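You operate a simulated robot arm through the tools that you are given. There is no shell and no other tool. Be economical: measure what you need, move in short steps, check, and stop when the job is done.

Carry out the task below with a simulated robot arm. There is one attempt and no reset: what you move stays moved.

JOB
One circuit lamp is dark: switch that circuit off, renew its fuse, switch on.
Fine: old fuse in the fuse tray; the new one matches the rating under its holder.

It is judged by the outcome, as a careful person would: the job done as asked, and still so three seconds after it is handed in. It fails if anything else is knocked over, pushed out of place, dropped, spilled or broken.

ROBOT AND FRAMES
A 7-joint arm with a two-finger parallel gripper, fixed in place. Base frame: the origin is at the foot of the arm, x ahead of it, y to its left, z up. Lengths are in cm, angles in rad, forces in N, time in s.
With the tool pointing down near the work surface it reaches from about 20 to 66 cm from the base axis. Its first joint turns from -1.152 to 1.152 rad. Payload 1.57 kg.
The TCP is the grasp point between the finger pads, 3 cm short of the fingertips. In the tool frame z runs along the fingers and y along their closing line. The gripper opens to 11 cm. The fingers are 2.4 cm wide and 1.2 cm thick; the gripper's body (4.8 by 11.2 cm) begins 7.8 cm behind the TCP.
Orientation is told as [roll, pitch, yaw] about the base's x, y, z axes, in that order, counted from this pose: with the fingers straight down and closing along the base's y, the tool's x points along the base's -x, its y along +y and its z along -z.

CONTROLS
- The arm moves only by the tool step_arm. Its argument "targets" is a list of rows, each a list of 3 entries, a list of its own where there are three numbers: the shift along the tool's x, y, z in cm, then the turn, a rotation vector about the tool's x, y, z in rad, then the finger opening in cm, from 0 to 11. In form: [[[dx, dy, dz], [wx, wy, wz], claw], ...]. A call has 1 to 8 rows; each row is the pose to reach, as a shift and turn from the pose commanded when the call began, along the tool's axes at that moment. A row lasts 0.2 s, in which the tool goes at most 5 cm and 0.15 rad; a call with a longer step from one row to the next is refused whole, and so is a gripper value outside its range. Where a pose cannot be reached the arm comes as near as it can. A force on the tool above 90 N (or 10 N above the force at the start of the call, whichever is more), or a blocked arm, ends the call early, and 0.2 s more pass. The fingers move at their own pace (about 10.8 cm/s each) and stop on an object; they squeeze with about 43 N. The grip force told is the motor's: it shows also when the fingers shut on nothing. Time passes only in rows, and 0.2 s behind the last, so rows that repeat a pose let the fingers close. The reply holds the time, the measured pose of the TCP, the force on the tool along the base axes, the opening and the grip force, in the units named above and with some noise.
- Cameras (640 x 400 px; columns grow to the right, rows downward): "scene" is fixed at [16.08, -39, 140.05]; the picture's right is [0.80, -0.60, 0.00], its down [-0.41, -0.55, -0.73] and it looks along [0.44, 0.58, -0.68] (base axes); focal length 353 px, centre (320, 200). "wrist" rides on the gripper at [7, 1.6, -14.1] in the tool frame; the picture's right is [-0.23, 0.97, 0.00], its down [-0.86, -0.20, -0.48] and it looks along [-0.47, -0.11, 0.88] (tool axes); focal length 222 px, centre (320, 200). There is no depth. A picture from a camera that has moved, and an enlarged one, comes with that camera's place and axes in the base frame and with its lens. The place of the scene camera against the robot may be out by one fixed shift of up to 1.2 cm in any direction.
- get_image(camera): a new picture of that camera. It takes no simulated time.
- zoom(camera, box): a new picture of the part [left, top, right, bottom] of that camera's present view, enlarged. It takes no simulated time.
- sign_off(): hands the job in; it is judged then, once.

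Go step by step. Nothing tells you positions but the pictures and the camera data: compare them with the known pose of the tool, close in by small moves and look again before you grip or let go. The budget is 120 turns and 76 pictures, counting those below and the enlarged ones. Unless the task says otherwise, let go and move clear before handing in, and close with one line.

The tools are called by a JSON object that holds its "method" and its "body". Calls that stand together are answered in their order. step_arm: Moves the arm, as the interface text tells. Its arguments: {"type":"object","properties":{"targets":{"type":"array","items":{"type":"array"}}},"required":["targets"]} The other tools are called the same way: get_image (camera) takes a picture; zoom (camera, box) takes an enlarged picture of a part of a camera's view; sign_off () hands the job in.

At the start:

```text
clock: 0.0
tcp_pos: [45.88, 1.16, 107.67]
tool_rot: [0.0, -0.001, -0.001]
contact_force: [-1.0, 0.9, -0.4]
finger_gap: 11.0
gripper_force: 0.2
```

scene: 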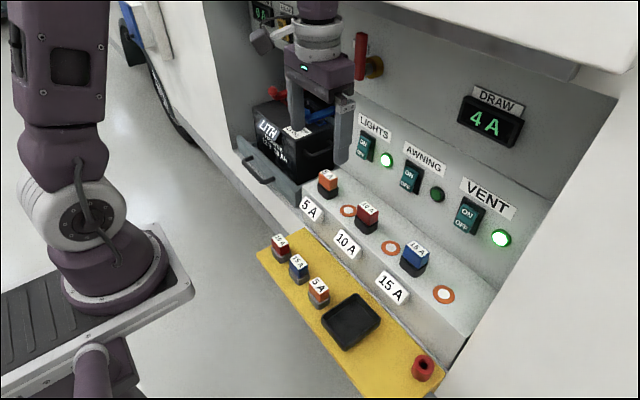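
wrist: 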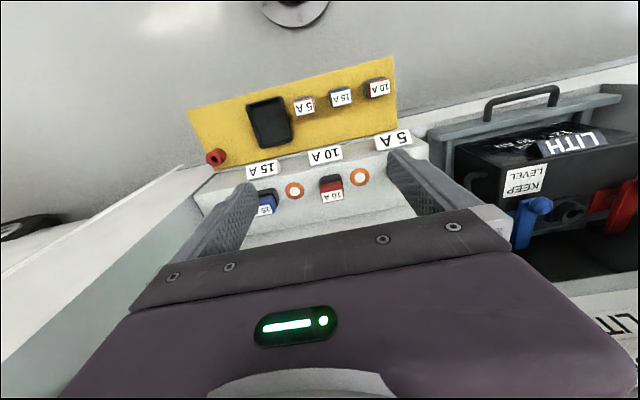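

The AWNING lamp looks dark (middle circuit, 10 A holder). I'll enlarge the panel and the fuse shelf to check details.

{"method": "zoom", "body": {"camera": "scene", "box": [340, 90, 540, 260]}}

{"method": "zoom", "body": {"camera": "scene", "box": [250, 160, 470, 390]}}

{"method": "zoom", "body": {"camera": "wrist", "box": [180, 50, 430, 220]}}

```text
2.35 times, centred on (440, 175) of scene
camera zoom: at [16.08, -39.0, 140.05], right [0.8, -0.6, 0.0], down [-0.41, -0.55, -0.73], along [0.44, 0.58, -0.68], focal length 832 px, centre (38, 259)
```

zoom: 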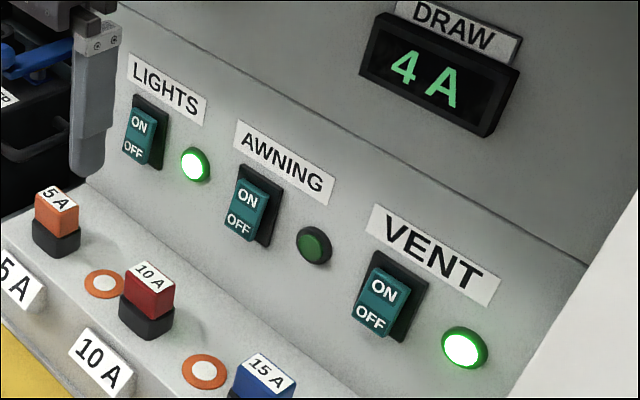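

```text
1.74 times, centred on (360, 275) of scene
camera zoom: at [16.08, -39.0, 140.05], right [0.8, -0.6, 0.0], down [-0.41, -0.55, -0.73], along [0.44, 0.58, -0.68], focal length 615 px, centre (250, 70)
```

zoom: 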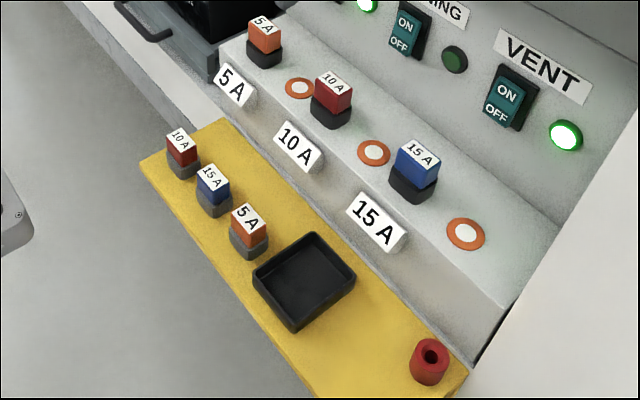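

```text
2.35 times, centred on (305, 135) of wrist
camera zoom: at [38.8, 2.71, 121.75], right [0.23, 0.97, 0.0], down [0.86, -0.2, 0.48], along [0.47, -0.11, -0.88], focal length 523 px, centre (355, 353)
```

zoom: 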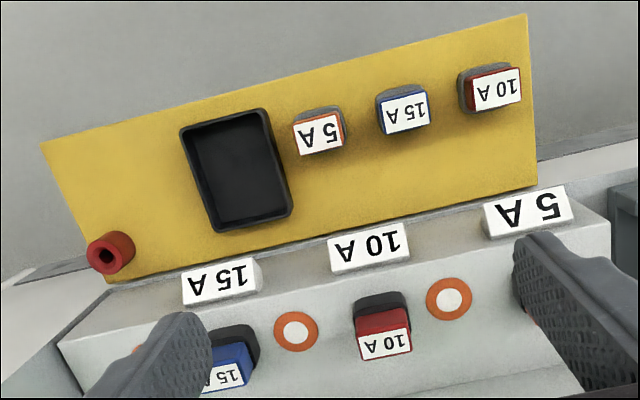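

The dark lamp is AWNING, so its fuse is the 10 A one in the middle, and the matching spare is the red 10 A. I'll tilt the tool forward, well clear of everything, so the wrist camera shows the switch panel.

{"method": "step_arm", "body": {"targets": [[[0, 0, 0], [0, -0.15, 0], 4], [[0, 0, 0], [0, -0.3, 0], 1], [[0, 0, 0], [0, -0.45, 0], 0], [[0, 0, 0], [0, -0.6, 0], 0], [[0, 0, 0], [0, -0.75, 0], 0], [[0, 0, 0], [0, -0.9, 0], 0], [[0, 0, 0], [0, -0.9, 0], 0]]}}

{"method": "get_image", "body": {"camera": "wrist"}}

{"method": "get_image", "body": {"camera": "scene"}}

```text
clock: 1.6
tcp_pos: [45.89, 1.2, 107.41]
tool_rot: [0.004, -0.774, 0.0]
contact_force: [-0.1, 0.8, 0.6]
finger_gap: 0.0
gripper_force: 21.2
out of reach, approached as far as the arm can: row 4, 6, 7
```

```text
70 pictures are left
camera wrist: at [30.9, 2.72, 112.71], right [0.16, 0.97, 0.16], down [0.28, -0.2, 0.94], along [0.95, -0.11, -0.3], focal length 222 px, centre (320, 200)
```

wrist: 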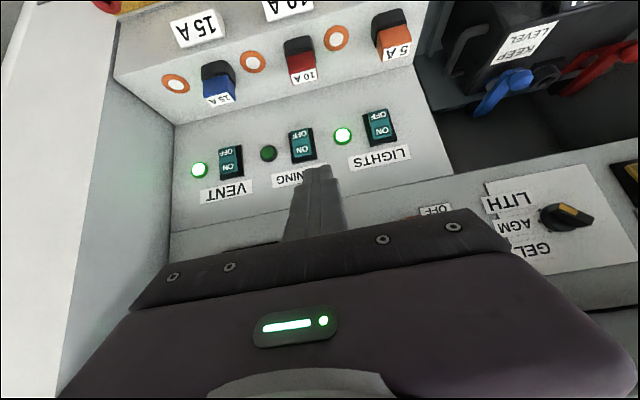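

```text
69 pictures are left
```

scene: 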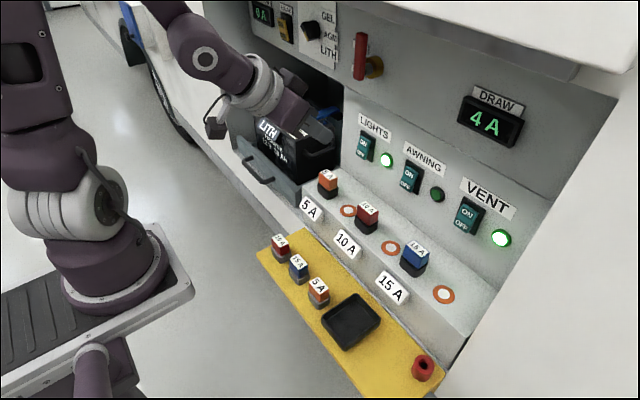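

The 10 A fuse top is at about (60.5, 0.1, 81) and the AWNING switch at about (68, -3, 89). I'll move toward the switch while staying clear of it.

{"method": "step_arm", "body": {"targets": [[[-0.4, -1.1, 3.2], [0, 0, 0], 0], [[-0.8, -2.2, 6.4], [0, 0, 0], 0], [[-1.2, -3.3, 9.6], [0, 0, 0], 0], [[-1.56, -4.4, 12.7], [0, 0, 0], 0], [[-1.56, -4.4, 12.7], [0, -0.15, 0], 0], [[-1.56, -4.4, 12.7], [0, -0.3, 0], 0], [[-1.56, -4.4, 12.7], [0, -0.4, 0], 0]]}}

{"method": "get_image", "body": {"camera": "wrist"}}

```text
clock: 3.2
tcp_pos: [55.75, -3.25, 99.62]
tool_rot: [0.009, -1.174, -0.006]
contact_force: [-0.1, -0.6, -0.5]
finger_gap: 0.01
gripper_force: 20.6
```

```text
68 pictures are left
camera wrist: at [40.01, -1.69, 98.6], right [0.09, 0.97, 0.21], down [-0.11, -0.2, 0.97], along [0.99, -0.11, 0.09], focal length 222 px, centre (320, 200)
```

wrist: 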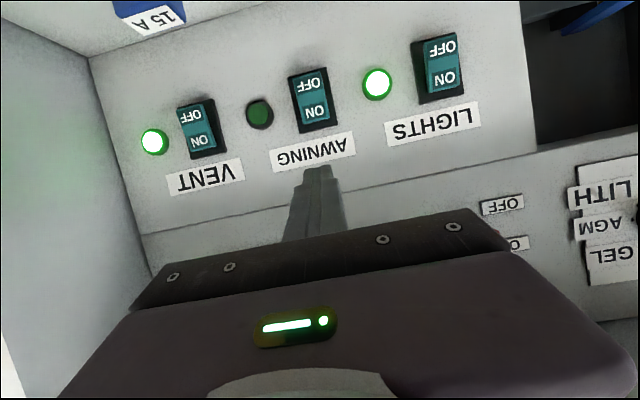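

The OFF half is at about (69.6, -3.1, 86.9) and the ON half at z about 90.1. I'll lower the closed fingertips to OFF height, a few cm in front of the panel.

{"method": "step_arm", "body": {"targets": [[[2.4, 0.03, 2.68], [0, 0, 0], 0], [[4.8, 0.06, 5.35], [0, 0, 0], 0], [[7.2, 0.1, 8.0], [0, 0, 0], 0], [[9.6, 0.15, 10.7], [0, 0, 0], 0], [[9.6, 0.15, 10.7], [0, 0, 0], 0]]}}

{"method": "get_image", "body": {"camera": "wrist"}}

{"method": "zoom", "body": {"camera": "scene", "box": [320, 100, 520, 260]}}

```text
clock: 4.4
tcp_pos: [62.09, -3.01, 86.59]
tool_rot: [0.01, -1.172, -0.006]
contact_force: [0.7, -0.3, -0.1]
finger_gap: 0.01
gripper_force: 21.2
```

```text
67 pictures are left
camera wrist: at [46.3, -1.47, 85.64], right [0.09, 0.97, 0.21], down [-0.11, -0.2, 0.97], along [0.99, -0.11, 0.09], focal length 222 px, centre (320, 200)
```

wrist: 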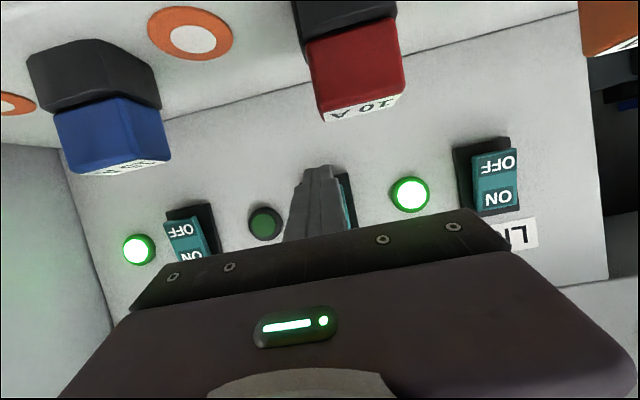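

```text
2.50 times, centred on (420, 180) of scene
camera zoom: at [16.08, -39.0, 140.05], right [0.8, -0.6, 0.0], down [-0.41, -0.55, -0.73], along [0.44, 0.58, -0.68], focal length 884 px, centre (70, 250)
```

zoom: 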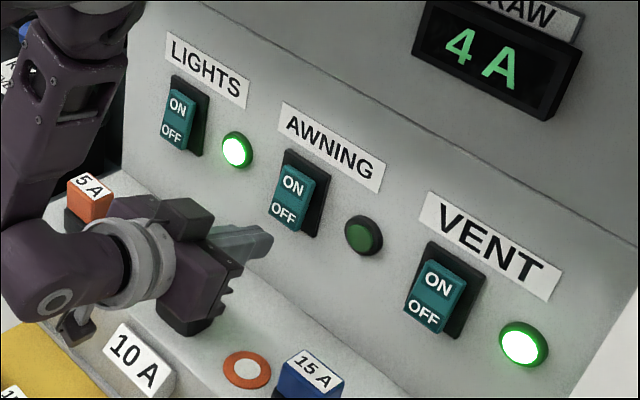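

The fingertips sit just in front of and slightly below OFF. I'll edge forward and a little up.

{"method": "step_arm", "body": {"targets": [[[-0.6, 0.3, 0.8], [0, 0, 0], 0], [[-1.14, 0.3, 1.69], [0, 0, 0], 0], [[-1.14, 0.3, 1.69], [0, 0, 0], 0]]}}

{"method": "zoom", "body": {"camera": "scene", "box": [360, 130, 460, 220]}}

```text
clock: 5.2
tcp_pos: [63.99, -2.73, 87.03]
tool_rot: [0.011, -1.174, -0.007]
contact_force: [0.7, -0.3, -0.2]
finger_gap: 0.02
gripper_force: 21.6
```

```text
4.44 times, centred on (410, 175) of scene
camera zoom: at [16.08, -39.0, 140.05], right [0.8, -0.6, 0.0], down [-0.41, -0.55, -0.73], along [0.44, 0.58, -0.68], focal length 1571 px, centre (-80, 311)
```

zoom: 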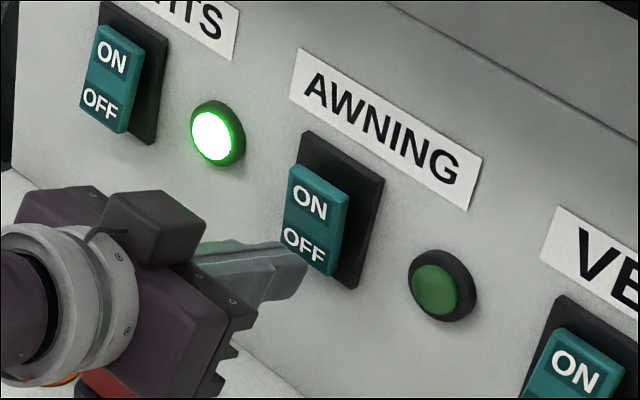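

The tip is right in front of OFF, so I'll push forward.

{"method": "step_arm", "body": {"targets": [[[-0.19, 0, 0.46], [0, 0, 0], 0], [[-0.39, 0, 0.92], [0, 0, 0], 0], [[-0.58, 0, 1.38], [0, 0, 0], 0]]}}

{"method": "zoom", "body": {"camera": "scene", "box": [360, 130, 460, 220]}}

```text
clock: 5.9
tcp_pos: [64.48, -2.73, 86.43]
tool_rot: [0.011, -1.15, -0.01]
contact_force: [-0.5, -1.2, -7.0]
finger_gap: 0.0
gripper_force: 21.6
stopped in row 3: the force on the tool passed its limit (the readings are from after the stop); the commanded pose is now the measured one
```

```text
4.44 times, centred on (410, 175) of scene
camera zoom: at [16.1, -39.0, 140.05], right [0.8, -0.6, 0.0], down [-0.41, -0.55, -0.73], along [0.44, 0.58, -0.68], focal length 1571 px, centre (-80, 311)
```

zoom: 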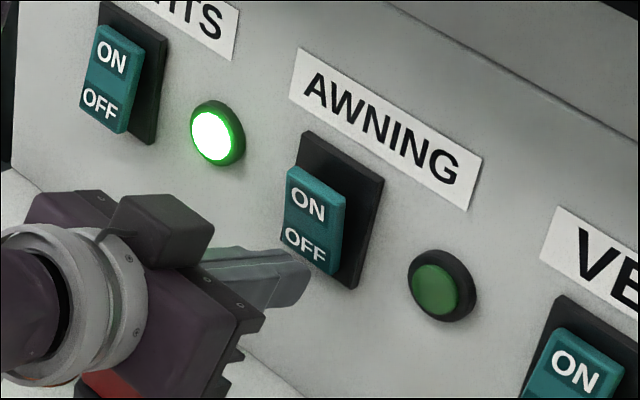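

The call stopped on force and the tip slid down a bit. I'll back off and check the rocker and what touched.

{"method": "step_arm", "body": {"targets": [[[0.3, 0, -0.8], [0, 0, 0], 0], [[0.2, 0, -2.5], [0, 0, 0], 0], [[0.2, 0, -2.5], [0, 0, 0], 0]]}}

{"method": "zoom", "body": {"camera": "scene", "box": [340, 100, 520, 250]}}

{"method": "get_image", "body": {"camera": "wrist"}}

```text
clock: 6.7
tcp_pos: [62.11, -2.65, 87.59]
tool_rot: [0.012, -1.156, -0.007]
contact_force: [0.9, -0.7, 0.3]
finger_gap: 0.0
gripper_force: 21.8
```

```text
2.67 times, centred on (430, 175) of scene
camera zoom: at [16.08, -39.0, 140.05], right [0.8, -0.6, 0.0], down [-0.41, -0.55, -0.73], along [0.44, 0.58, -0.68], focal length 942 px, centre (27, 267)
```

zoom: 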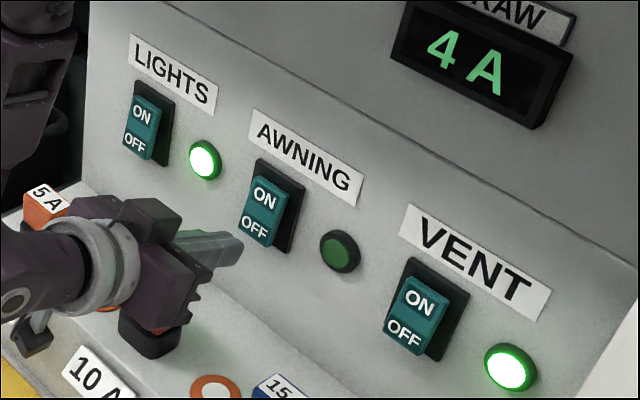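

```text
62 pictures are left
camera wrist: at [46.41, -1.14, 86.73], right [0.09, 0.97, 0.21], down [-0.09, -0.2, 0.97], along [0.99, -0.11, 0.07], focal length 222 px, centre (320, 200)
```

wrist: 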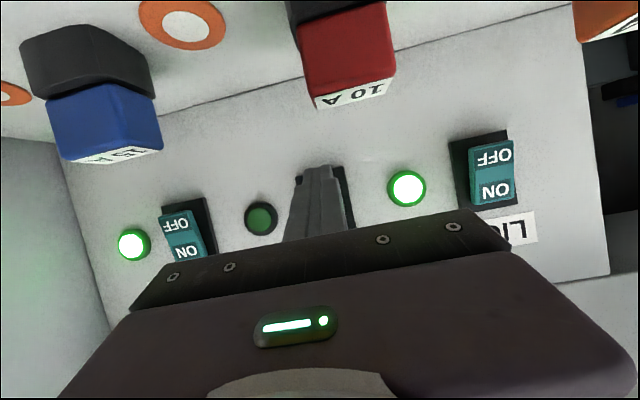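

The AWNING switch is still on: I pressed too near the rocker's lower edge and slid off. I'll level the tool more and line up again before pressing.

{"method": "step_arm", "body": {"targets": [[[0, -0.4, 0], [0, -0.14, 0], 0], [[-0.22, -0.4, 1.22], [0, -0.15, 0], 0], [[-0.22, -0.4, 1.22], [0, -0.15, 0], 0]]}}

{"method": "zoom", "body": {"camera": "scene", "box": [360, 130, 460, 220]}}

```text
clock: 7.5
tcp_pos: [63.42, -2.97, 87.11]
tool_rot: [0.017, -1.304, -0.017]
contact_force: [0.0, 0.0, 0.0]
finger_gap: 0.0
gripper_force: 21.0
```

```text
4.44 times, centred on (410, 175) of scene
camera zoom: at [16.08, -39.0, 140.05], right [0.8, -0.6, 0.0], down [-0.41, -0.55, -0.73], along [0.44, 0.58, -0.68], focal length 1571 px, centre (-80, 311)
```

zoom: 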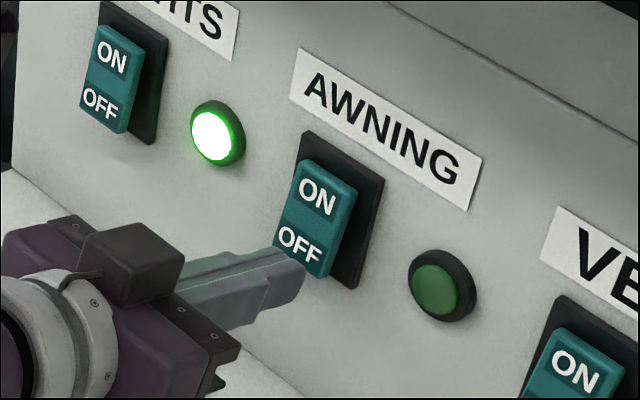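

Now I see the rocker was only partly rocked and sprang back, so it needs a deeper push a little lower on it. I'll lower slightly and press further.

{"method": "step_arm", "body": {"targets": [[[0.8, 0, 0.2], [0, 0, 0], 0], [[0.65, 0, 0.8], [0, 0, 0], 0], [[0.5, 0, 1.4], [0, 0, 0], 0], [[0.4, 0, 2.0], [0, 0, 0], 0], [[0.3, 0, 2.5], [0, 0, 0], 0]]}}

{"method": "zoom", "body": {"camera": "scene", "box": [360, 130, 460, 220]}}

```text
clock: 8.9
tcp_pos: [65.13, -3.17, 85.76]
tool_rot: [0.014, -1.287, -0.014]
contact_force: [-39.7, 2.6, 20.1]
finger_gap: 0.0
gripper_force: 21.5
stopped in row 5: the force on the tool passed its limit (the readings are from after the stop); the commanded pose is now the measured one
```

```text
4.44 times, centred on (410, 175) of scene
camera zoom: at [15.94, -38.99, 140.07], right [0.8, -0.6, 0.0], down [-0.41, -0.55, -0.73], along [0.44, 0.58, -0.68], focal length 1571 px, centre (-80, 311)
```

zoom: 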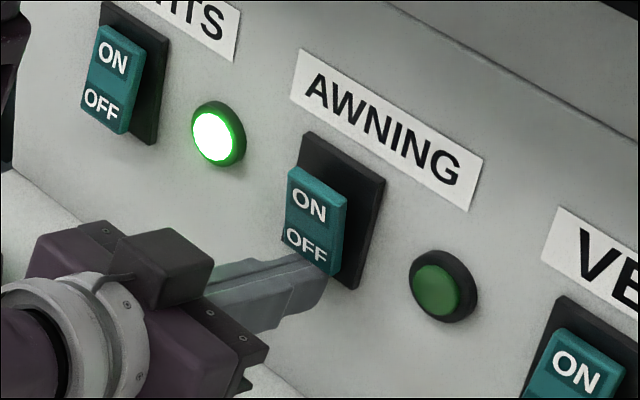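

The rocker's top has tipped out under about 40 N. I'll back off straight and see whether it stays off.

{"method": "step_arm", "body": {"targets": [[[0.0, 0, -1.5], [0, 0, 0], 0], [[-0.6, 0, -4], [0, 0, 0], 0], [[-0.6, 0, -4], [0, 0, 0], 0]]}}

{"method": "zoom", "body": {"camera": "scene", "box": [360, 130, 460, 220]}}

```text
clock: 9.7
tcp_pos: [61.74, -3.11, 87.4]
tool_rot: [0.016, -1.289, -0.013]
contact_force: [-0.8, 1.1, -0.1]
finger_gap: 0.02
gripper_force: 21.8
```

```text
4.44 times, centred on (410, 175) of scene
camera zoom: at [16.08, -39.0, 140.05], right [0.8, -0.6, 0.0], down [-0.41, -0.55, -0.73], along [0.44, 0.58, -0.68], focal length 1571 px, centre (-80, 311)
```

zoom: 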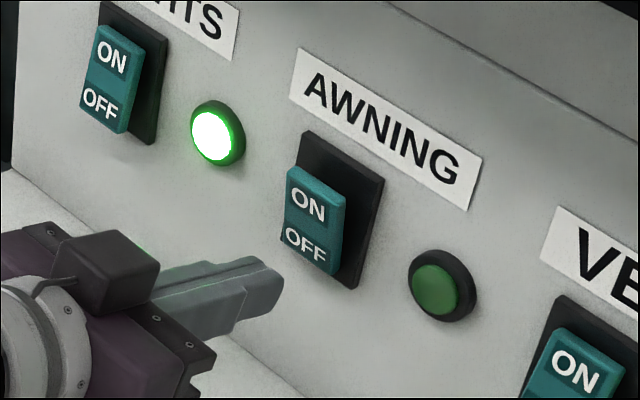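

The AWNING rocker now sits the opposite way to the other two, so it is OFF and stays there. I'll retreat upward and turn the tool back to vertical.

{"method": "step_arm", "body": {"targets": [[[-2.2, 0.8, -3.2], [0, 0, 0], 0], [[-4.4, 1.6, -6.4], [0, 0, 0], 0], [[-6.6, 2.4, -9.6], [0, 0, 0], 0], [[-8.8, 3.2, -12.9], [0, 0, 0], 0], [[-8.8, 3.2, -12.9], [0, 0.15, 0], 0], [[-8.8, 3.2, -12.9], [0, 0.3, 0], 0], [[-8.8, 3.2, -12.9], [0, 0.45, 0], 0], [[-8.8, 3.2, -12.9], [0, 0.6, 0], 0]]}}

{"method": "step_arm", "body": {"targets": [[[0, 0, 0], [0, 0.15, 0], 2], [[0, 0, 0], [0, 0.3, 0], 4], [[0, 0, 0], [0, 0.45, 0], 6], [[0, 0, 0], [0, 0.6, 0], 6], [[0, 0, 0], [0, 0.69, 0], 6], [[0, 0, 0], [0, 0.69, 0], 6]]}}

{"method": "get_image", "body": {"camera": "wrist"}}

```text
clock: 11.5
tcp_pos: [51.75, -0.07, 99.54]
tool_rot: [0.005, -0.689, -0.005]
contact_force: [-0.2, 0.5, 0.2]
finger_gap: 0.0
gripper_force: 21.3
out of reach, approached as far as the arm can: row 3, 4, 5, 6
```

```text
clock: 12.9
tcp_pos: [50.86, -0.02, 99.33]
tool_rot: [0.004, 0.013, -0.005]
contact_force: [0.8, 0.8, -0.6]
finger_gap: 6.01
gripper_force: 0.0
out of reach, approached as far as the arm can: row 1, 2
```

```text
58 pictures are left
camera wrist: at [44.01, 1.5, 113.6], right [0.23, 0.97, 0.0], down [0.86, -0.2, 0.47], along [0.46, -0.11, -0.88], focal length 222 px, centre (320, 200)
```

wrist: 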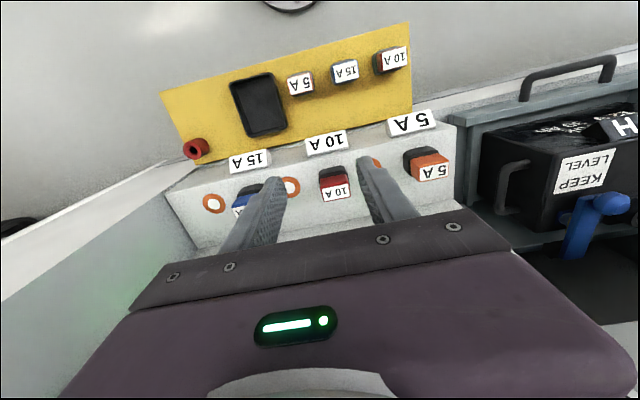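

Tool is vertical and fingers open; the 10 A fuse top is at about (60.3, 0.1, 80.8). I'll move above it.

{"method": "step_arm", "body": {"targets": [[[-3.2, 0.05, 2.5], [0, -0.01, 0], 7], [[-6.4, 0.1, 5], [0, -0.01, 0], 7], [[-9.4, 0.15, 8], [0, -0.01, 0], 7], [[-9.4, 0.15, 9], [0, -0.01, 0], 7], [[-9.4, 0.15, 9], [0, -0.01, 0], 7]]}}

{"method": "get_image", "body": {"camera": "wrist"}}

{"method": "zoom", "body": {"camera": "scene", "box": [300, 130, 440, 280]}}

```text
clock: 13.8
tcp_pos: [55.77, 1.63, 96.67]
tool_rot: [0.04, -0.016, 0.0]
contact_force: [0.0, 0.3, -1.0]
finger_gap: 6.99
gripper_force: 0.1
stopped in row 4: the arm was blocked; the commanded pose is now the measured one
```

```text
57 pictures are left
camera wrist: at [48.52, 2.6, 110.73], right [0.23, 0.97, 0.04], down [0.85, -0.22, 0.48], along [0.48, -0.08, -0.87], focal length 222 px, centre (320, 200)
```

wrist: 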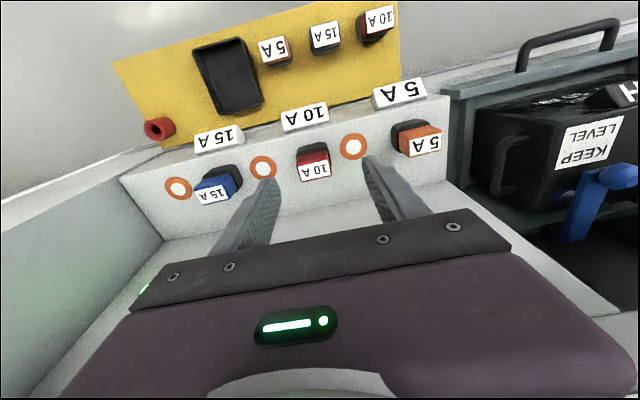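

```text
2.67 times, centred on (370, 205) of scene
camera zoom: at [13.61, -39.05, 140.32], right [0.8, -0.6, 0.02], down [-0.4, -0.55, -0.74], along [0.45, 0.58, -0.68], focal length 942 px, centre (187, 187)
```

zoom: 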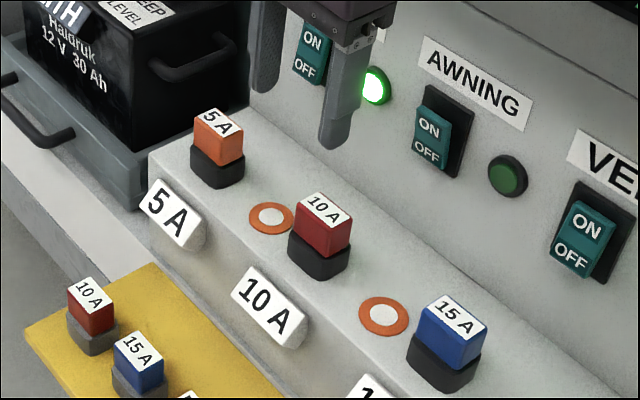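

The arm was blocked, probably its upper links against the overhanging cabinet, and the camera readout shows the base being pushed. I'll back off right away and look.

{"method": "step_arm", "body": {"targets": [[[2, 0, 0], [0, 0, 0], 7], [[5, 0, 0], [0, 0, 0], 7], [[5, 0, 0], [0, 0, 0], 7]]}}

{"method": "get_image", "body": {"camera": "scene"}}

{"method": "zoom", "body": {"camera": "scene", "box": [220, 0, 540, 200]}}

```text
clock: 14.6
tcp_pos: [53.67, 1.21, 95.36]
tool_rot: [0.033, -0.02, -0.005]
contact_force: [0.7, 0.2, 0.9]
finger_gap: 7.02
gripper_force: 0.1
```

```text
55 pictures are left
```

scene: 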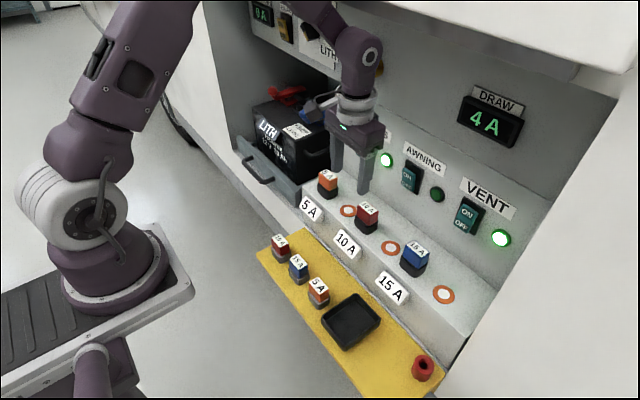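

```text
2.00 times, centred on (380, 100) of scene
camera zoom: at [16.1, -39.0, 140.05], right [0.8, -0.6, 0.0], down [-0.41, -0.55, -0.73], along [0.44, 0.58, -0.68], focal length 707 px, centre (200, 400)
```

zoom: 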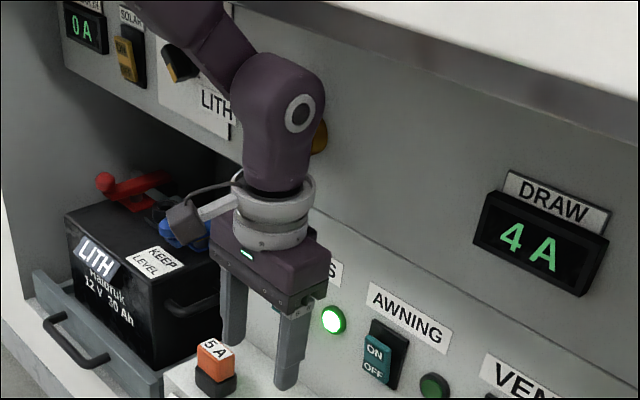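

The base readout is back to normal and the fuses stand as before. I think the wrist hit the overhang, whose underside is at about z 126, so I'll go lower first and then move in underneath it.

{"method": "step_arm", "body": {"targets": [[[1.7, -0.3, 2], [0.015, 0.01, 0], 7], [[1.7, -0.6, 4.5], [0.033, 0.02, 0], 7], [[1.7, -1.0, 7], [0.033, 0.02, 0], 7], [[1.7, -1.0, 9.4], [0.033, 0.02, 0], 7], [[1.7, -1.0, 9.4], [0.033, 0.02, 0], 7]]}}

{"method": "get_image", "body": {"camera": "wrist"}}

{"method": "get_image", "body": {"camera": "scene"}}

```text
clock: 15.8
tcp_pos: [52.19, 0.58, 85.87]
tool_rot: [0.0, 0.003, -0.003]
contact_force: [-0.6, 0.7, 0.5]
finger_gap: 7.01
gripper_force: 0.1
```

```text
53 pictures are left
camera wrist: at [45.16, 2.14, 100.02], right [0.23, 0.97, 0.0], down [0.86, -0.2, 0.48], along [0.46, -0.11, -0.88], focal length 222 px, centre (320, 200)
```

wrist: 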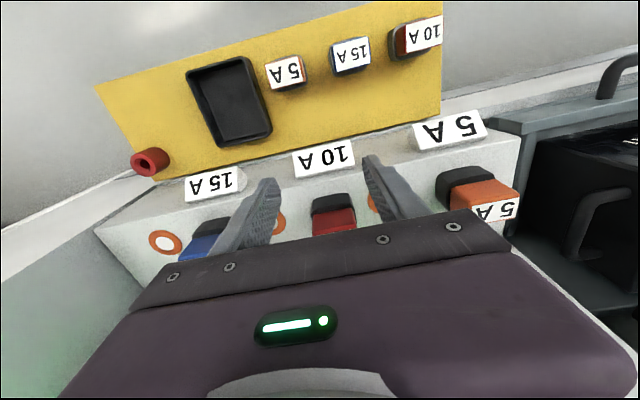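

```text
52 pictures are left
```

scene: 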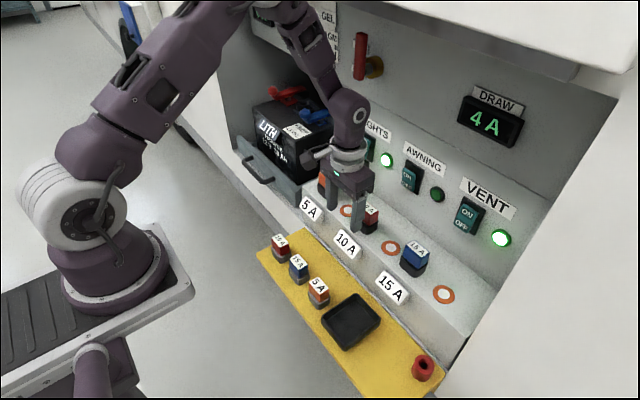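

All clear, and the red lever is untouched. From these views the spare 10 A top is at about (43.6, 15.0, 67.7) and the tray centre at about (45, -11.8). Now I slide forward at this height to above the blown fuse.

{"method": "step_arm", "body": {"targets": [[[-2, -0.2, 0], [0, 0, 0], 7], [[-4, -0.3, 0], [0, 0, 0], 7], [[-6, -0.4, 0], [0, 0, 0], 7], [[-8, -0.5, 0.3], [0, 0, 0], 7], [[-8, -0.5, 0.3], [0, 0, 0], 7]]}}

{"method": "get_image", "body": {"camera": "wrist"}}

{"method": "zoom", "body": {"camera": "scene", "box": [300, 130, 440, 280]}}

```text
clock: 17.0
tcp_pos: [60.09, 0.06, 85.67]
tool_rot: [0.001, 0.002, -0.003]
contact_force: [1.1, 0.0, 0.5]
finger_gap: 7.01
gripper_force: 0.0
```

```text
51 pictures are left
camera wrist: at [53.12, 1.65, 99.74], right [0.23, 0.97, 0.0], down [0.86, -0.2, 0.48], along [0.46, -0.11, -0.88], focal length 222 px, centre (320, 200)
```

wrist: 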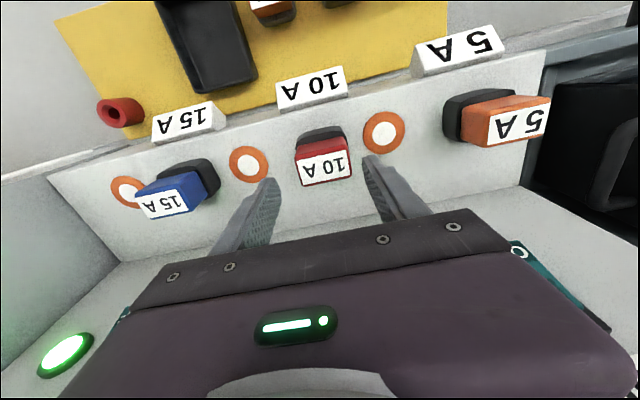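

```text
2.67 times, centred on (370, 205) of scene
camera zoom: at [16.08, -39.0, 140.05], right [0.8, -0.6, 0.0], down [-0.41, -0.55, -0.73], along [0.44, 0.58, -0.68], focal length 942 px, centre (187, 187)
```

zoom: 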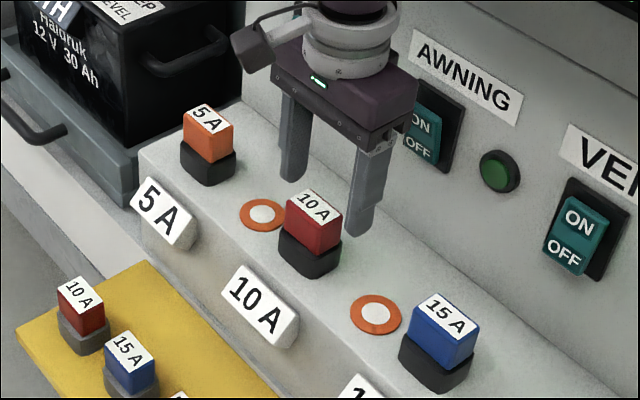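

The fuse is centred at about (59.6, 0.35) with its top at about z 81.5. I'll go down so the fingertips flank the red cap above the black holder.

{"method": "step_arm", "body": {"targets": [[[0.4, 0.3, 0], [0, 0, 0], 7], [[0.4, 0.3, 2], [0, 0, 0], 7], [[0.4, 0.3, 4.1], [0, 0, 0], 7], [[0.4, 0.3, 4.1], [0, 0, 0], 7]]}}

{"method": "get_image", "body": {"camera": "wrist"}}

{"method": "zoom", "body": {"camera": "scene", "box": [330, 160, 410, 260]}}

```text
clock: 18.0
tcp_pos: [59.74, 0.38, 81.48]
tool_rot: [0.001, 0.002, -0.006]
contact_force: [-0.6, 0.4, 0.7]
finger_gap: 7.02
gripper_force: 0.0
```

```text
49 pictures are left
camera wrist: at [52.75, 1.97, 95.56], right [0.23, 0.97, 0.0], down [0.86, -0.2, 0.48], along [0.46, -0.11, -0.88], focal length 222 px, centre (320, 200)
```

wrist: 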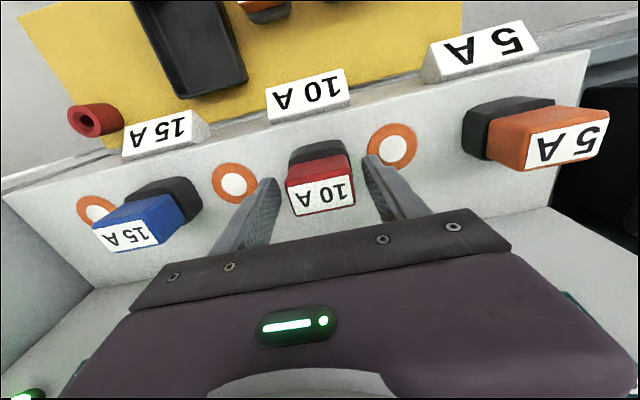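

```text
4.00 times, centred on (370, 210) of scene
camera zoom: at [16.08, -39.0, 140.05], right [0.8, -0.6, 0.0], down [-0.41, -0.55, -0.73], along [0.44, 0.58, -0.68], focal length 1414 px, centre (120, 160)
```

zoom: 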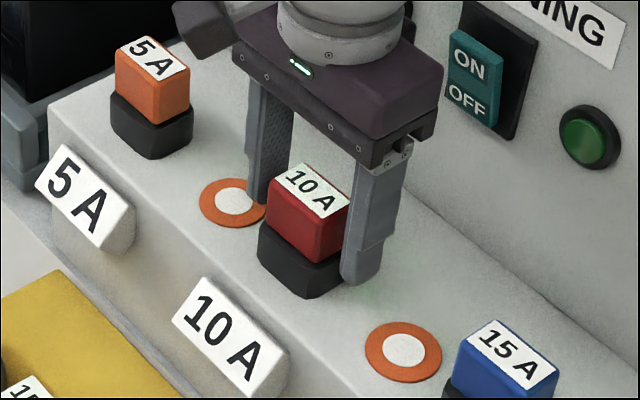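

Centred on the fuse; the tips look right at the boundary with the holder, so I'll raise 0.6 cm and close.

{"method": "step_arm", "body": {"targets": [[[0, 0, -0.6], [0, 0, 0], 7], [[0, 0, -0.6], [0, 0, 0], 4.5], [[0, 0, -0.6], [0, 0, 0], 2], [[0, 0, -0.6], [0, 0, 0], 2]]}}

{"method": "zoom", "body": {"camera": "scene", "box": [330, 160, 410, 260]}}

```text
clock: 19.0
tcp_pos: [59.7, 0.39, 82.07]
tool_rot: [-0.001, 0.002, -0.004]
contact_force: [0.5, 3.1, 0.3]
finger_gap: 4.45
gripper_force: 42.6
```

```text
4.00 times, centred on (370, 210) of scene
camera zoom: at [16.08, -38.99, 140.05], right [0.8, -0.6, 0.0], down [-0.41, -0.55, -0.73], along [0.44, 0.58, -0.68], focal length 1414 px, centre (120, 160)
```

zoom: 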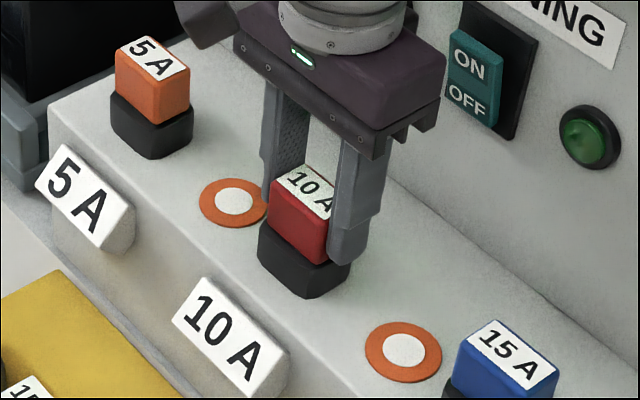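

Gripped at 4.45 cm. Now I pull straight up slowly.

{"method": "step_arm", "body": {"targets": [[[0, 0, -1], [0, 0, 0], 2], [[0, 0, -2], [0, 0, 0], 2], [[0, 0, -3], [0, 0, 0], 2], [[0, 0, -4], [0, 0, 0], 2], [[0, 0, -5], [0, 0, 0], 2]]}}

{"method": "zoom", "body": {"camera": "scene", "box": [330, 140, 430, 260]}}

```text
clock: 20.2
tcp_pos: [59.8, 0.23, 87.09]
tool_rot: [0.002, 0.002, -0.003]
contact_force: [0.6, -0.4, -0.6]
finger_gap: 4.46
gripper_force: 42.9
```

```text
3.33 times, centred on (380, 200) of scene
camera zoom: at [16.08, -39.0, 140.05], right [0.8, -0.6, 0.0], down [-0.41, -0.55, -0.73], along [0.44, 0.58, -0.68], focal length 1178 px, centre (120, 200)
```

zoom: 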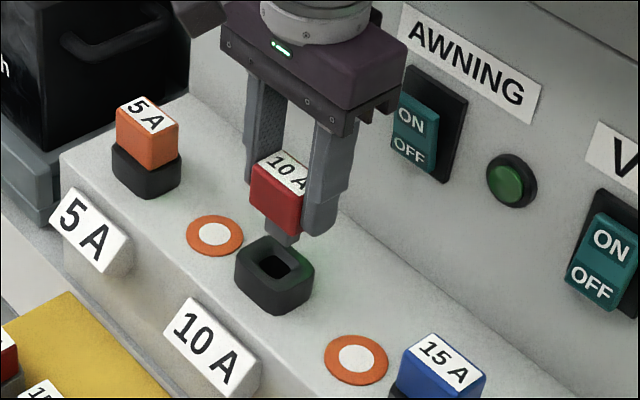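

The blown fuse is out and the holder is standing. I'll back out and go over to the tray.

{"method": "step_arm", "body": {"targets": [[[3.7, 0, 0], [0, 0, 0], 2], [[7.4, 0, 0], [0, 0, 0], 2], [[11.1, -2, 0], [0, 0, 0], 2], [[14.8, -5, 0], [0, 0, 0], 2], [[14.8, -8.5, 0], [0, 0, 0], 2], [[14.8, -12, 0], [0, 0, 0], 2], [[14.8, -12, 4], [0, 0, 0], 2], [[14.8, -12, 4], [0, 0, 0], 2]]}}

{"method": "get_image", "body": {"camera": "wrist"}}

{"method": "zoom", "body": {"camera": "scene", "box": [240, 180, 460, 390]}}

```text
clock: 22.0
tcp_pos: [44.75, -11.61, 82.97]
tool_rot: [0.0, 0.001, -0.004]
contact_force: [-1.0, -0.3, -0.9]
finger_gap: 4.49
gripper_force: 43.2
```

```text
45 pictures are left
camera wrist: at [37.86, -10.08, 97.15], right [0.23, 0.97, 0.0], down [0.86, -0.2, 0.48], along [0.46, -0.11, -0.88], focal length 222 px, centre (320, 200)
```

wrist: 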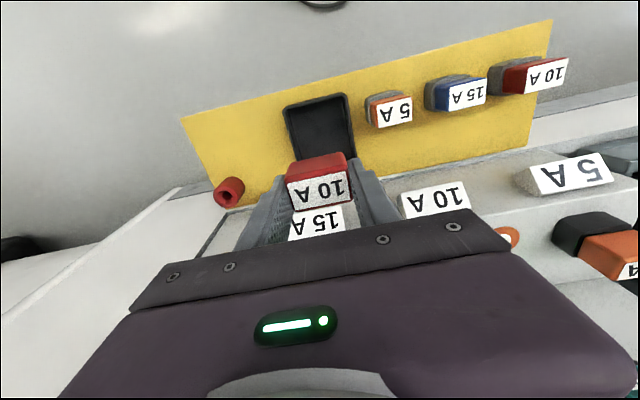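

```text
1.90 times, centred on (350, 285) of scene
camera zoom: at [16.08, -39.0, 140.05], right [0.8, -0.6, 0.0], down [-0.41, -0.55, -0.73], along [0.44, 0.58, -0.68], focal length 673 px, centre (263, 38)
```

zoom: 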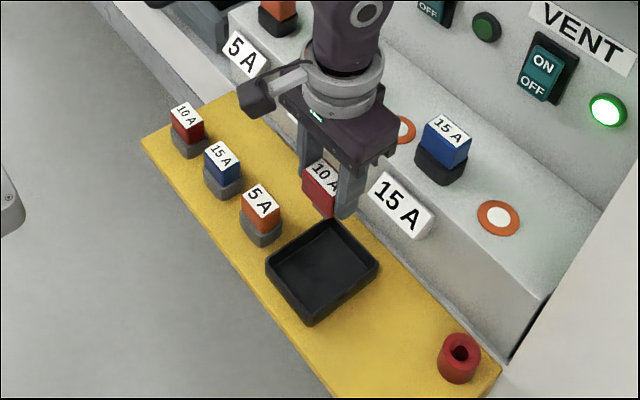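

The tray centre is near (44.6, -11.8), right below. I'll descend over it and check before the final part.

{"method": "step_arm", "body": {"targets": [[[0.1, -0.2, 3.5], [0, 0, 0], 2], [[0.1, -0.2, 7], [0, 0, 0], 2], [[0.1, -0.2, 9.5], [0, 0, 0], 2], [[0.1, -0.2, 11], [0, 0, 0], 2], [[0.1, -0.2, 11], [0, 0, 0], 2]]}}

{"method": "get_image", "body": {"camera": "wrist"}}

{"method": "zoom", "body": {"camera": "scene", "box": [280, 230, 420, 370]}}

```text
clock: 23.2
tcp_pos: [44.88, -11.79, 72.08]
tool_rot: [0.0, 0.003, -0.003]
contact_force: [0.1, -0.3, -0.7]
finger_gap: 4.49
gripper_force: 43.1
```

```text
43 pictures are left
camera wrist: at [37.77, -10.23, 86.22], right [0.23, 0.97, 0.0], down [0.86, -0.2, 0.48], along [0.46, -0.11, -0.88], focal length 222 px, centre (320, 200)
```

wrist: 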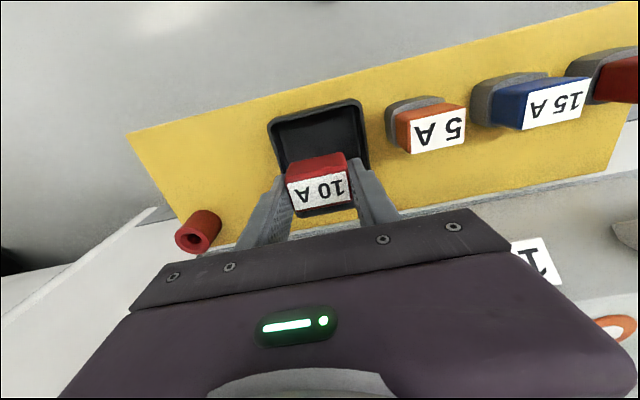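

```text
2.86 times, centred on (350, 300) of scene
camera zoom: at [16.08, -39.0, 140.05], right [0.8, -0.6, 0.0], down [-0.41, -0.55, -0.73], along [0.44, 0.58, -0.68], focal length 1010 px, centre (234, -86)
```

zoom: 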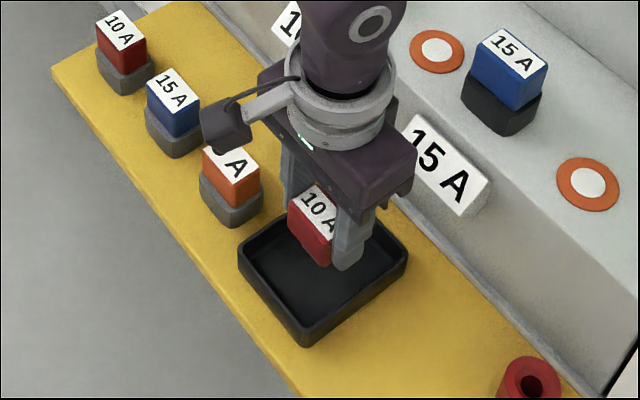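

The fuse is over the tray interior. I'll lower it gently until it touches the floor.

{"method": "step_arm", "body": {"targets": [[[0, -0.1, 0.8], [0, 0, 0], 2], [[0, -0.1, 1.5], [0, 0, 0], 2], [[0, -0.1, 2.0], [0, 0, 0], 2], [[0, -0.1, 2.4], [0, 0, 0], 2], [[0, -0.1, 2.4], [0, 0, 0], 2]]}}

{"method": "zoom", "body": {"camera": "scene", "box": [290, 240, 400, 360]}}

```text
clock: 24.4
tcp_pos: [44.78, -11.99, 69.69]
tool_rot: [0.0, 0.002, -0.004]
contact_force: [0.6, -0.4, 0.0]
finger_gap: 4.48
gripper_force: 43.1
```

```text
3.33 times, centred on (345, 300) of scene
camera zoom: at [16.08, -39.0, 140.05], right [0.8, -0.6, 0.0], down [-0.41, -0.55, -0.73], along [0.44, 0.58, -0.68], focal length 1178 px, centre (237, -133)
```

zoom: 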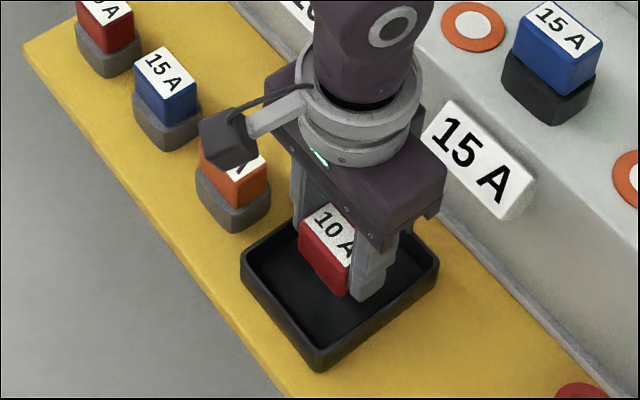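

No contact yet, so I'll continue down in small steps.

{"method": "step_arm", "body": {"targets": [[[0, 0, 0.4], [0, 0, 0], 2], [[0, 0, 0.8], [0, 0, 0], 2], [[0, 0, 1.2], [0, 0, 0], 2], [[0, 0, 1.2], [0, 0, 0], 2]]}}

{"method": "zoom", "body": {"camera": "scene", "box": [310, 270, 400, 350]}}

```text
clock: 25.4
tcp_pos: [44.71, -11.91, 68.64]
tool_rot: [0.0, 0.002, -0.003]
contact_force: [0.5, -0.3, 0.2]
finger_gap: 4.47
gripper_force: 42.8
```

```text
5.00 times, centred on (355, 310) of scene
camera zoom: at [16.08, -39.0, 140.05], right [0.8, -0.6, 0.0], down [-0.41, -0.55, -0.73], along [0.44, 0.58, -0.68], focal length 1767 px, centre (145, -350)
```

zoom: 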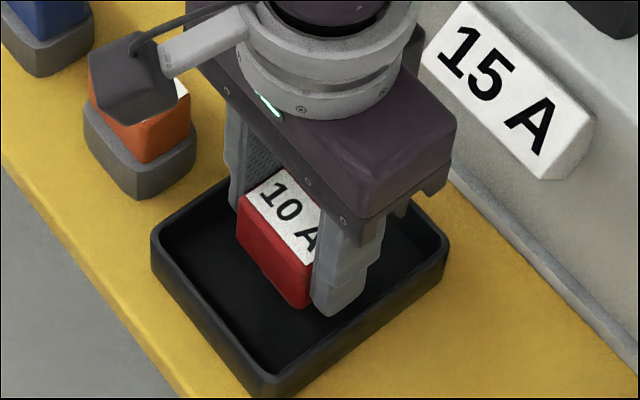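

Still no contact; continuing slowly.

{"method": "step_arm", "body": {"targets": [[[0, 0, 0.3], [0, 0, 0], 2], [[0, 0, 0.6], [0, 0, 0], 2], [[0, 0, 0.9], [0, 0, 0], 2], [[0, 0, 1.2], [0, 0, 0], 2]]}}

```text
clock: 26.4
tcp_pos: [44.8, -11.96, 67.38]
tool_rot: [-0.003, -0.002, -0.002]
contact_force: [2.5, 4.6, 41.8]
finger_gap: 4.53
gripper_force: 43.0
```

It's on the tray floor now (42 N upward). I'll relax slightly and open the fingers a little.

{"method": "step_arm", "body": {"targets": [[[0, 0, -0.2], [0, 0, 0], 2], [[0, 0, -0.2], [0, 0, 0], 4.8], [[0, 0, -0.2], [0, 0, 0], 5.6], [[0, 0, -0.2], [0, 0, 0], 5.6]]}}

{"method": "step_arm", "body": {"targets": [[[0, 0, -2], [0, 0, 0], 5.6], [[0, 0, -5], [0, 0, 0], 5.6], [[0, 0, -9], [0, 0, 0], 6.5], [[0, 0, -13], [0, 0, 0], 7], [[0, 0, -13], [0, 0, 0], 7]]}}

{"method": "get_image", "body": {"camera": "wrist"}}

{"method": "zoom", "body": {"camera": "scene", "box": [240, 180, 460, 390]}}

```text
clock: 27.4
tcp_pos: [44.65, -11.88, 67.56]
tool_rot: [0.0, 0.005, -0.003]
contact_force: [-5.2, 5.4, -3.9]
finger_gap: 5.1
gripper_force: 0.0
```

```text
clock: 28.6
tcp_pos: [44.85, -11.92, 80.57]
tool_rot: [0.0, 0.001, -0.003]
contact_force: [0.7, -0.1, -0.3]
finger_gap: 7.0
gripper_force: 0.0
```

```text
39 pictures are left
camera wrist: at [37.76, -10.28, 94.65], right [0.23, 0.97, 0.0], down [0.86, -0.2, 0.48], along [0.46, -0.11, -0.88], focal length 222 px, centre (320, 200)
```

wrist: 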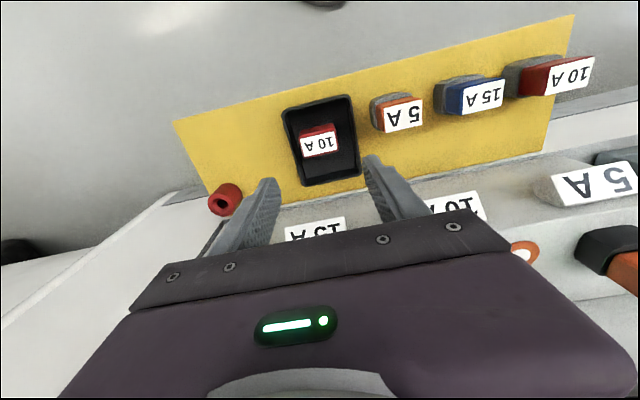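

```text
1.90 times, centred on (350, 285) of scene
camera zoom: at [16.08, -39.0, 140.05], right [0.8, -0.6, 0.0], down [-0.41, -0.55, -0.73], along [0.44, 0.58, -0.68], focal length 673 px, centre (263, 38)
```

zoom: 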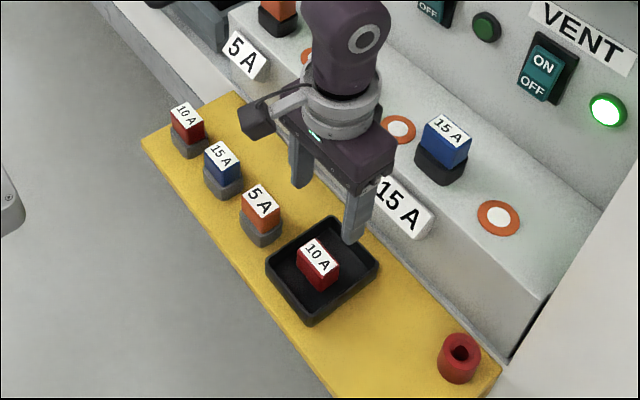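

The old fuse stands in the tray. Now to the spare 10 A at about (43.6, 15.2).

{"method": "step_arm", "body": {"targets": [[[0.2, 4.6, 0], [0, 0, 0], 7], [[0.4, 9.2, 0], [0, 0, 0], 7], [[0.6, 13.8, 0], [0, 0, 0], 7], [[0.8, 18.4, 0], [0, 0, 0], 7], [[1.0, 23, 0], [0, 0, 0], 7], [[1.2, 27.1, 0], [0, 0, 0], 7], [[1.2, 27.1, 1.5], [0, 0, 0], 7], [[1.2, 27.1, 1.5], [0, 0, 0], 7]]}}

{"method": "get_image", "body": {"camera": "wrist"}}

```text
clock: 30.4
tcp_pos: [43.57, 15.17, 78.97]
tool_rot: [0.0, 0.002, -0.004]
contact_force: [-0.3, 0.3, -0.5]
finger_gap: 7.01
gripper_force: 0.0
```

```text
37 pictures are left
camera wrist: at [36.7, 16.79, 93.08], right [0.23, 0.97, 0.0], down [0.86, -0.2, 0.48], along [0.46, -0.11, -0.88], focal length 222 px, centre (320, 200)
```

wrist: 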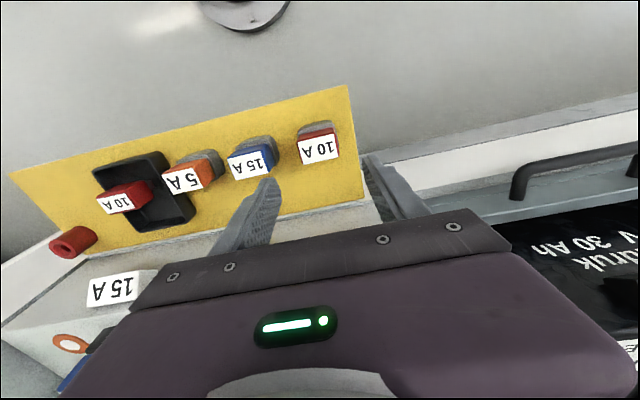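

The spare 10 A is directly below, at about (43.4, 15.1) with its top near z 68.3. I'll narrow the fingers to clear the neighbour and descend.

{"method": "step_arm", "body": {"targets": [[[0.1, -0.1, 2.5], [0, 0, 0], 6.2], [[0.1, -0.1, 5], [0, 0, 0], 6.2], [[0.1, -0.1, 6.5], [0, 0, 0], 6.2], [[0.1, -0.1, 6.5], [0, 0, 0], 6.2]]}}

{"method": "get_image", "body": {"camera": "wrist"}}

{"method": "zoom", "body": {"camera": "scene", "box": [230, 190, 340, 310]}}

```text
clock: 31.4
tcp_pos: [43.5, 15.03, 72.49]
tool_rot: [0.001, 0.002, -0.002]
contact_force: [0.2, 0.2, 0.3]
finger_gap: 6.19
gripper_force: 0.1
```

```text
36 pictures are left
camera wrist: at [36.49, 16.63, 86.56], right [0.23, 0.97, 0.0], down [0.86, -0.2, 0.48], along [0.46, -0.11, -0.88], focal length 222 px, centre (320, 200)
```

wrist: 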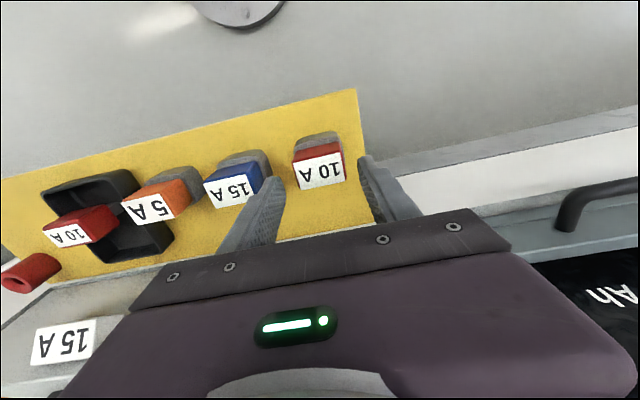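

```text
3.33 times, centred on (285, 250) of scene
camera zoom: at [16.08, -39.0, 140.05], right [0.8, -0.6, 0.0], down [-0.41, -0.55, -0.73], along [0.44, 0.58, -0.68], focal length 1178 px, centre (437, 33)
```

zoom: 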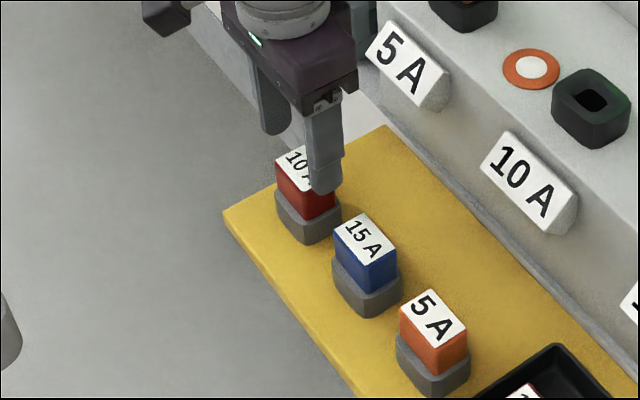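

Aligned at (43.5, 15.0). Descending around the cap.

{"method": "step_arm", "body": {"targets": [[[0, -0.05, 1.5], [0, 0, 0], 6.2], [[0, -0.05, 3], [0, 0, 0], 6.2], [[0, -0.05, 4.1], [0, 0, 0], 6.2], [[0, -0.05, 4.1], [0, 0, 0], 6.2]]}}

{"method": "get_image", "body": {"camera": "wrist"}}

{"method": "zoom", "body": {"camera": "scene", "box": [240, 200, 330, 290]}}

```text
clock: 32.4
tcp_pos: [43.47, 15.08, 68.36]
tool_rot: [0.0, 0.002, -0.001]
contact_force: [0.2, -0.2, 0.6]
finger_gap: 6.19
gripper_force: 0.0
```

```text
34 pictures are left
camera wrist: at [36.53, 16.64, 82.51], right [0.23, 0.97, 0.0], down [0.86, -0.2, 0.48], along [0.46, -0.11, -0.88], focal length 222 px, centre (320, 200)
```

wrist: 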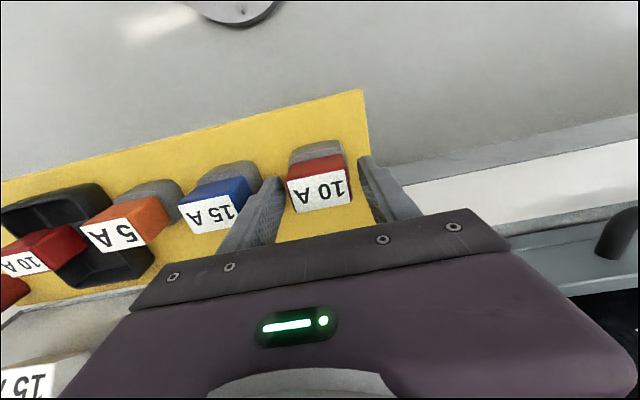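

```text
4.44 times, centred on (285, 245) of scene
camera zoom: at [16.08, -39.0, 140.05], right [0.8, -0.6, 0.0], down [-0.41, -0.55, -0.73], along [0.44, 0.58, -0.68], focal length 1571 px, centre (476, 0)
```

zoom: 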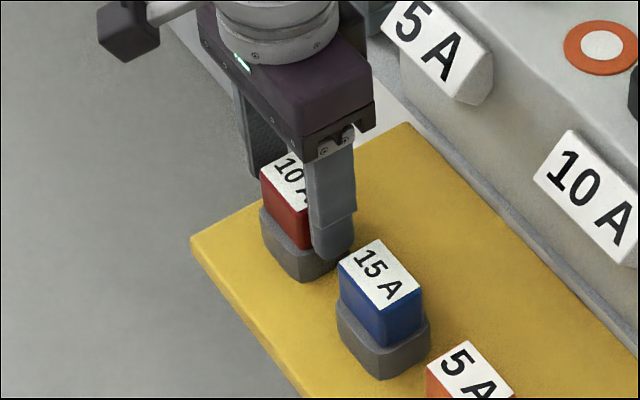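

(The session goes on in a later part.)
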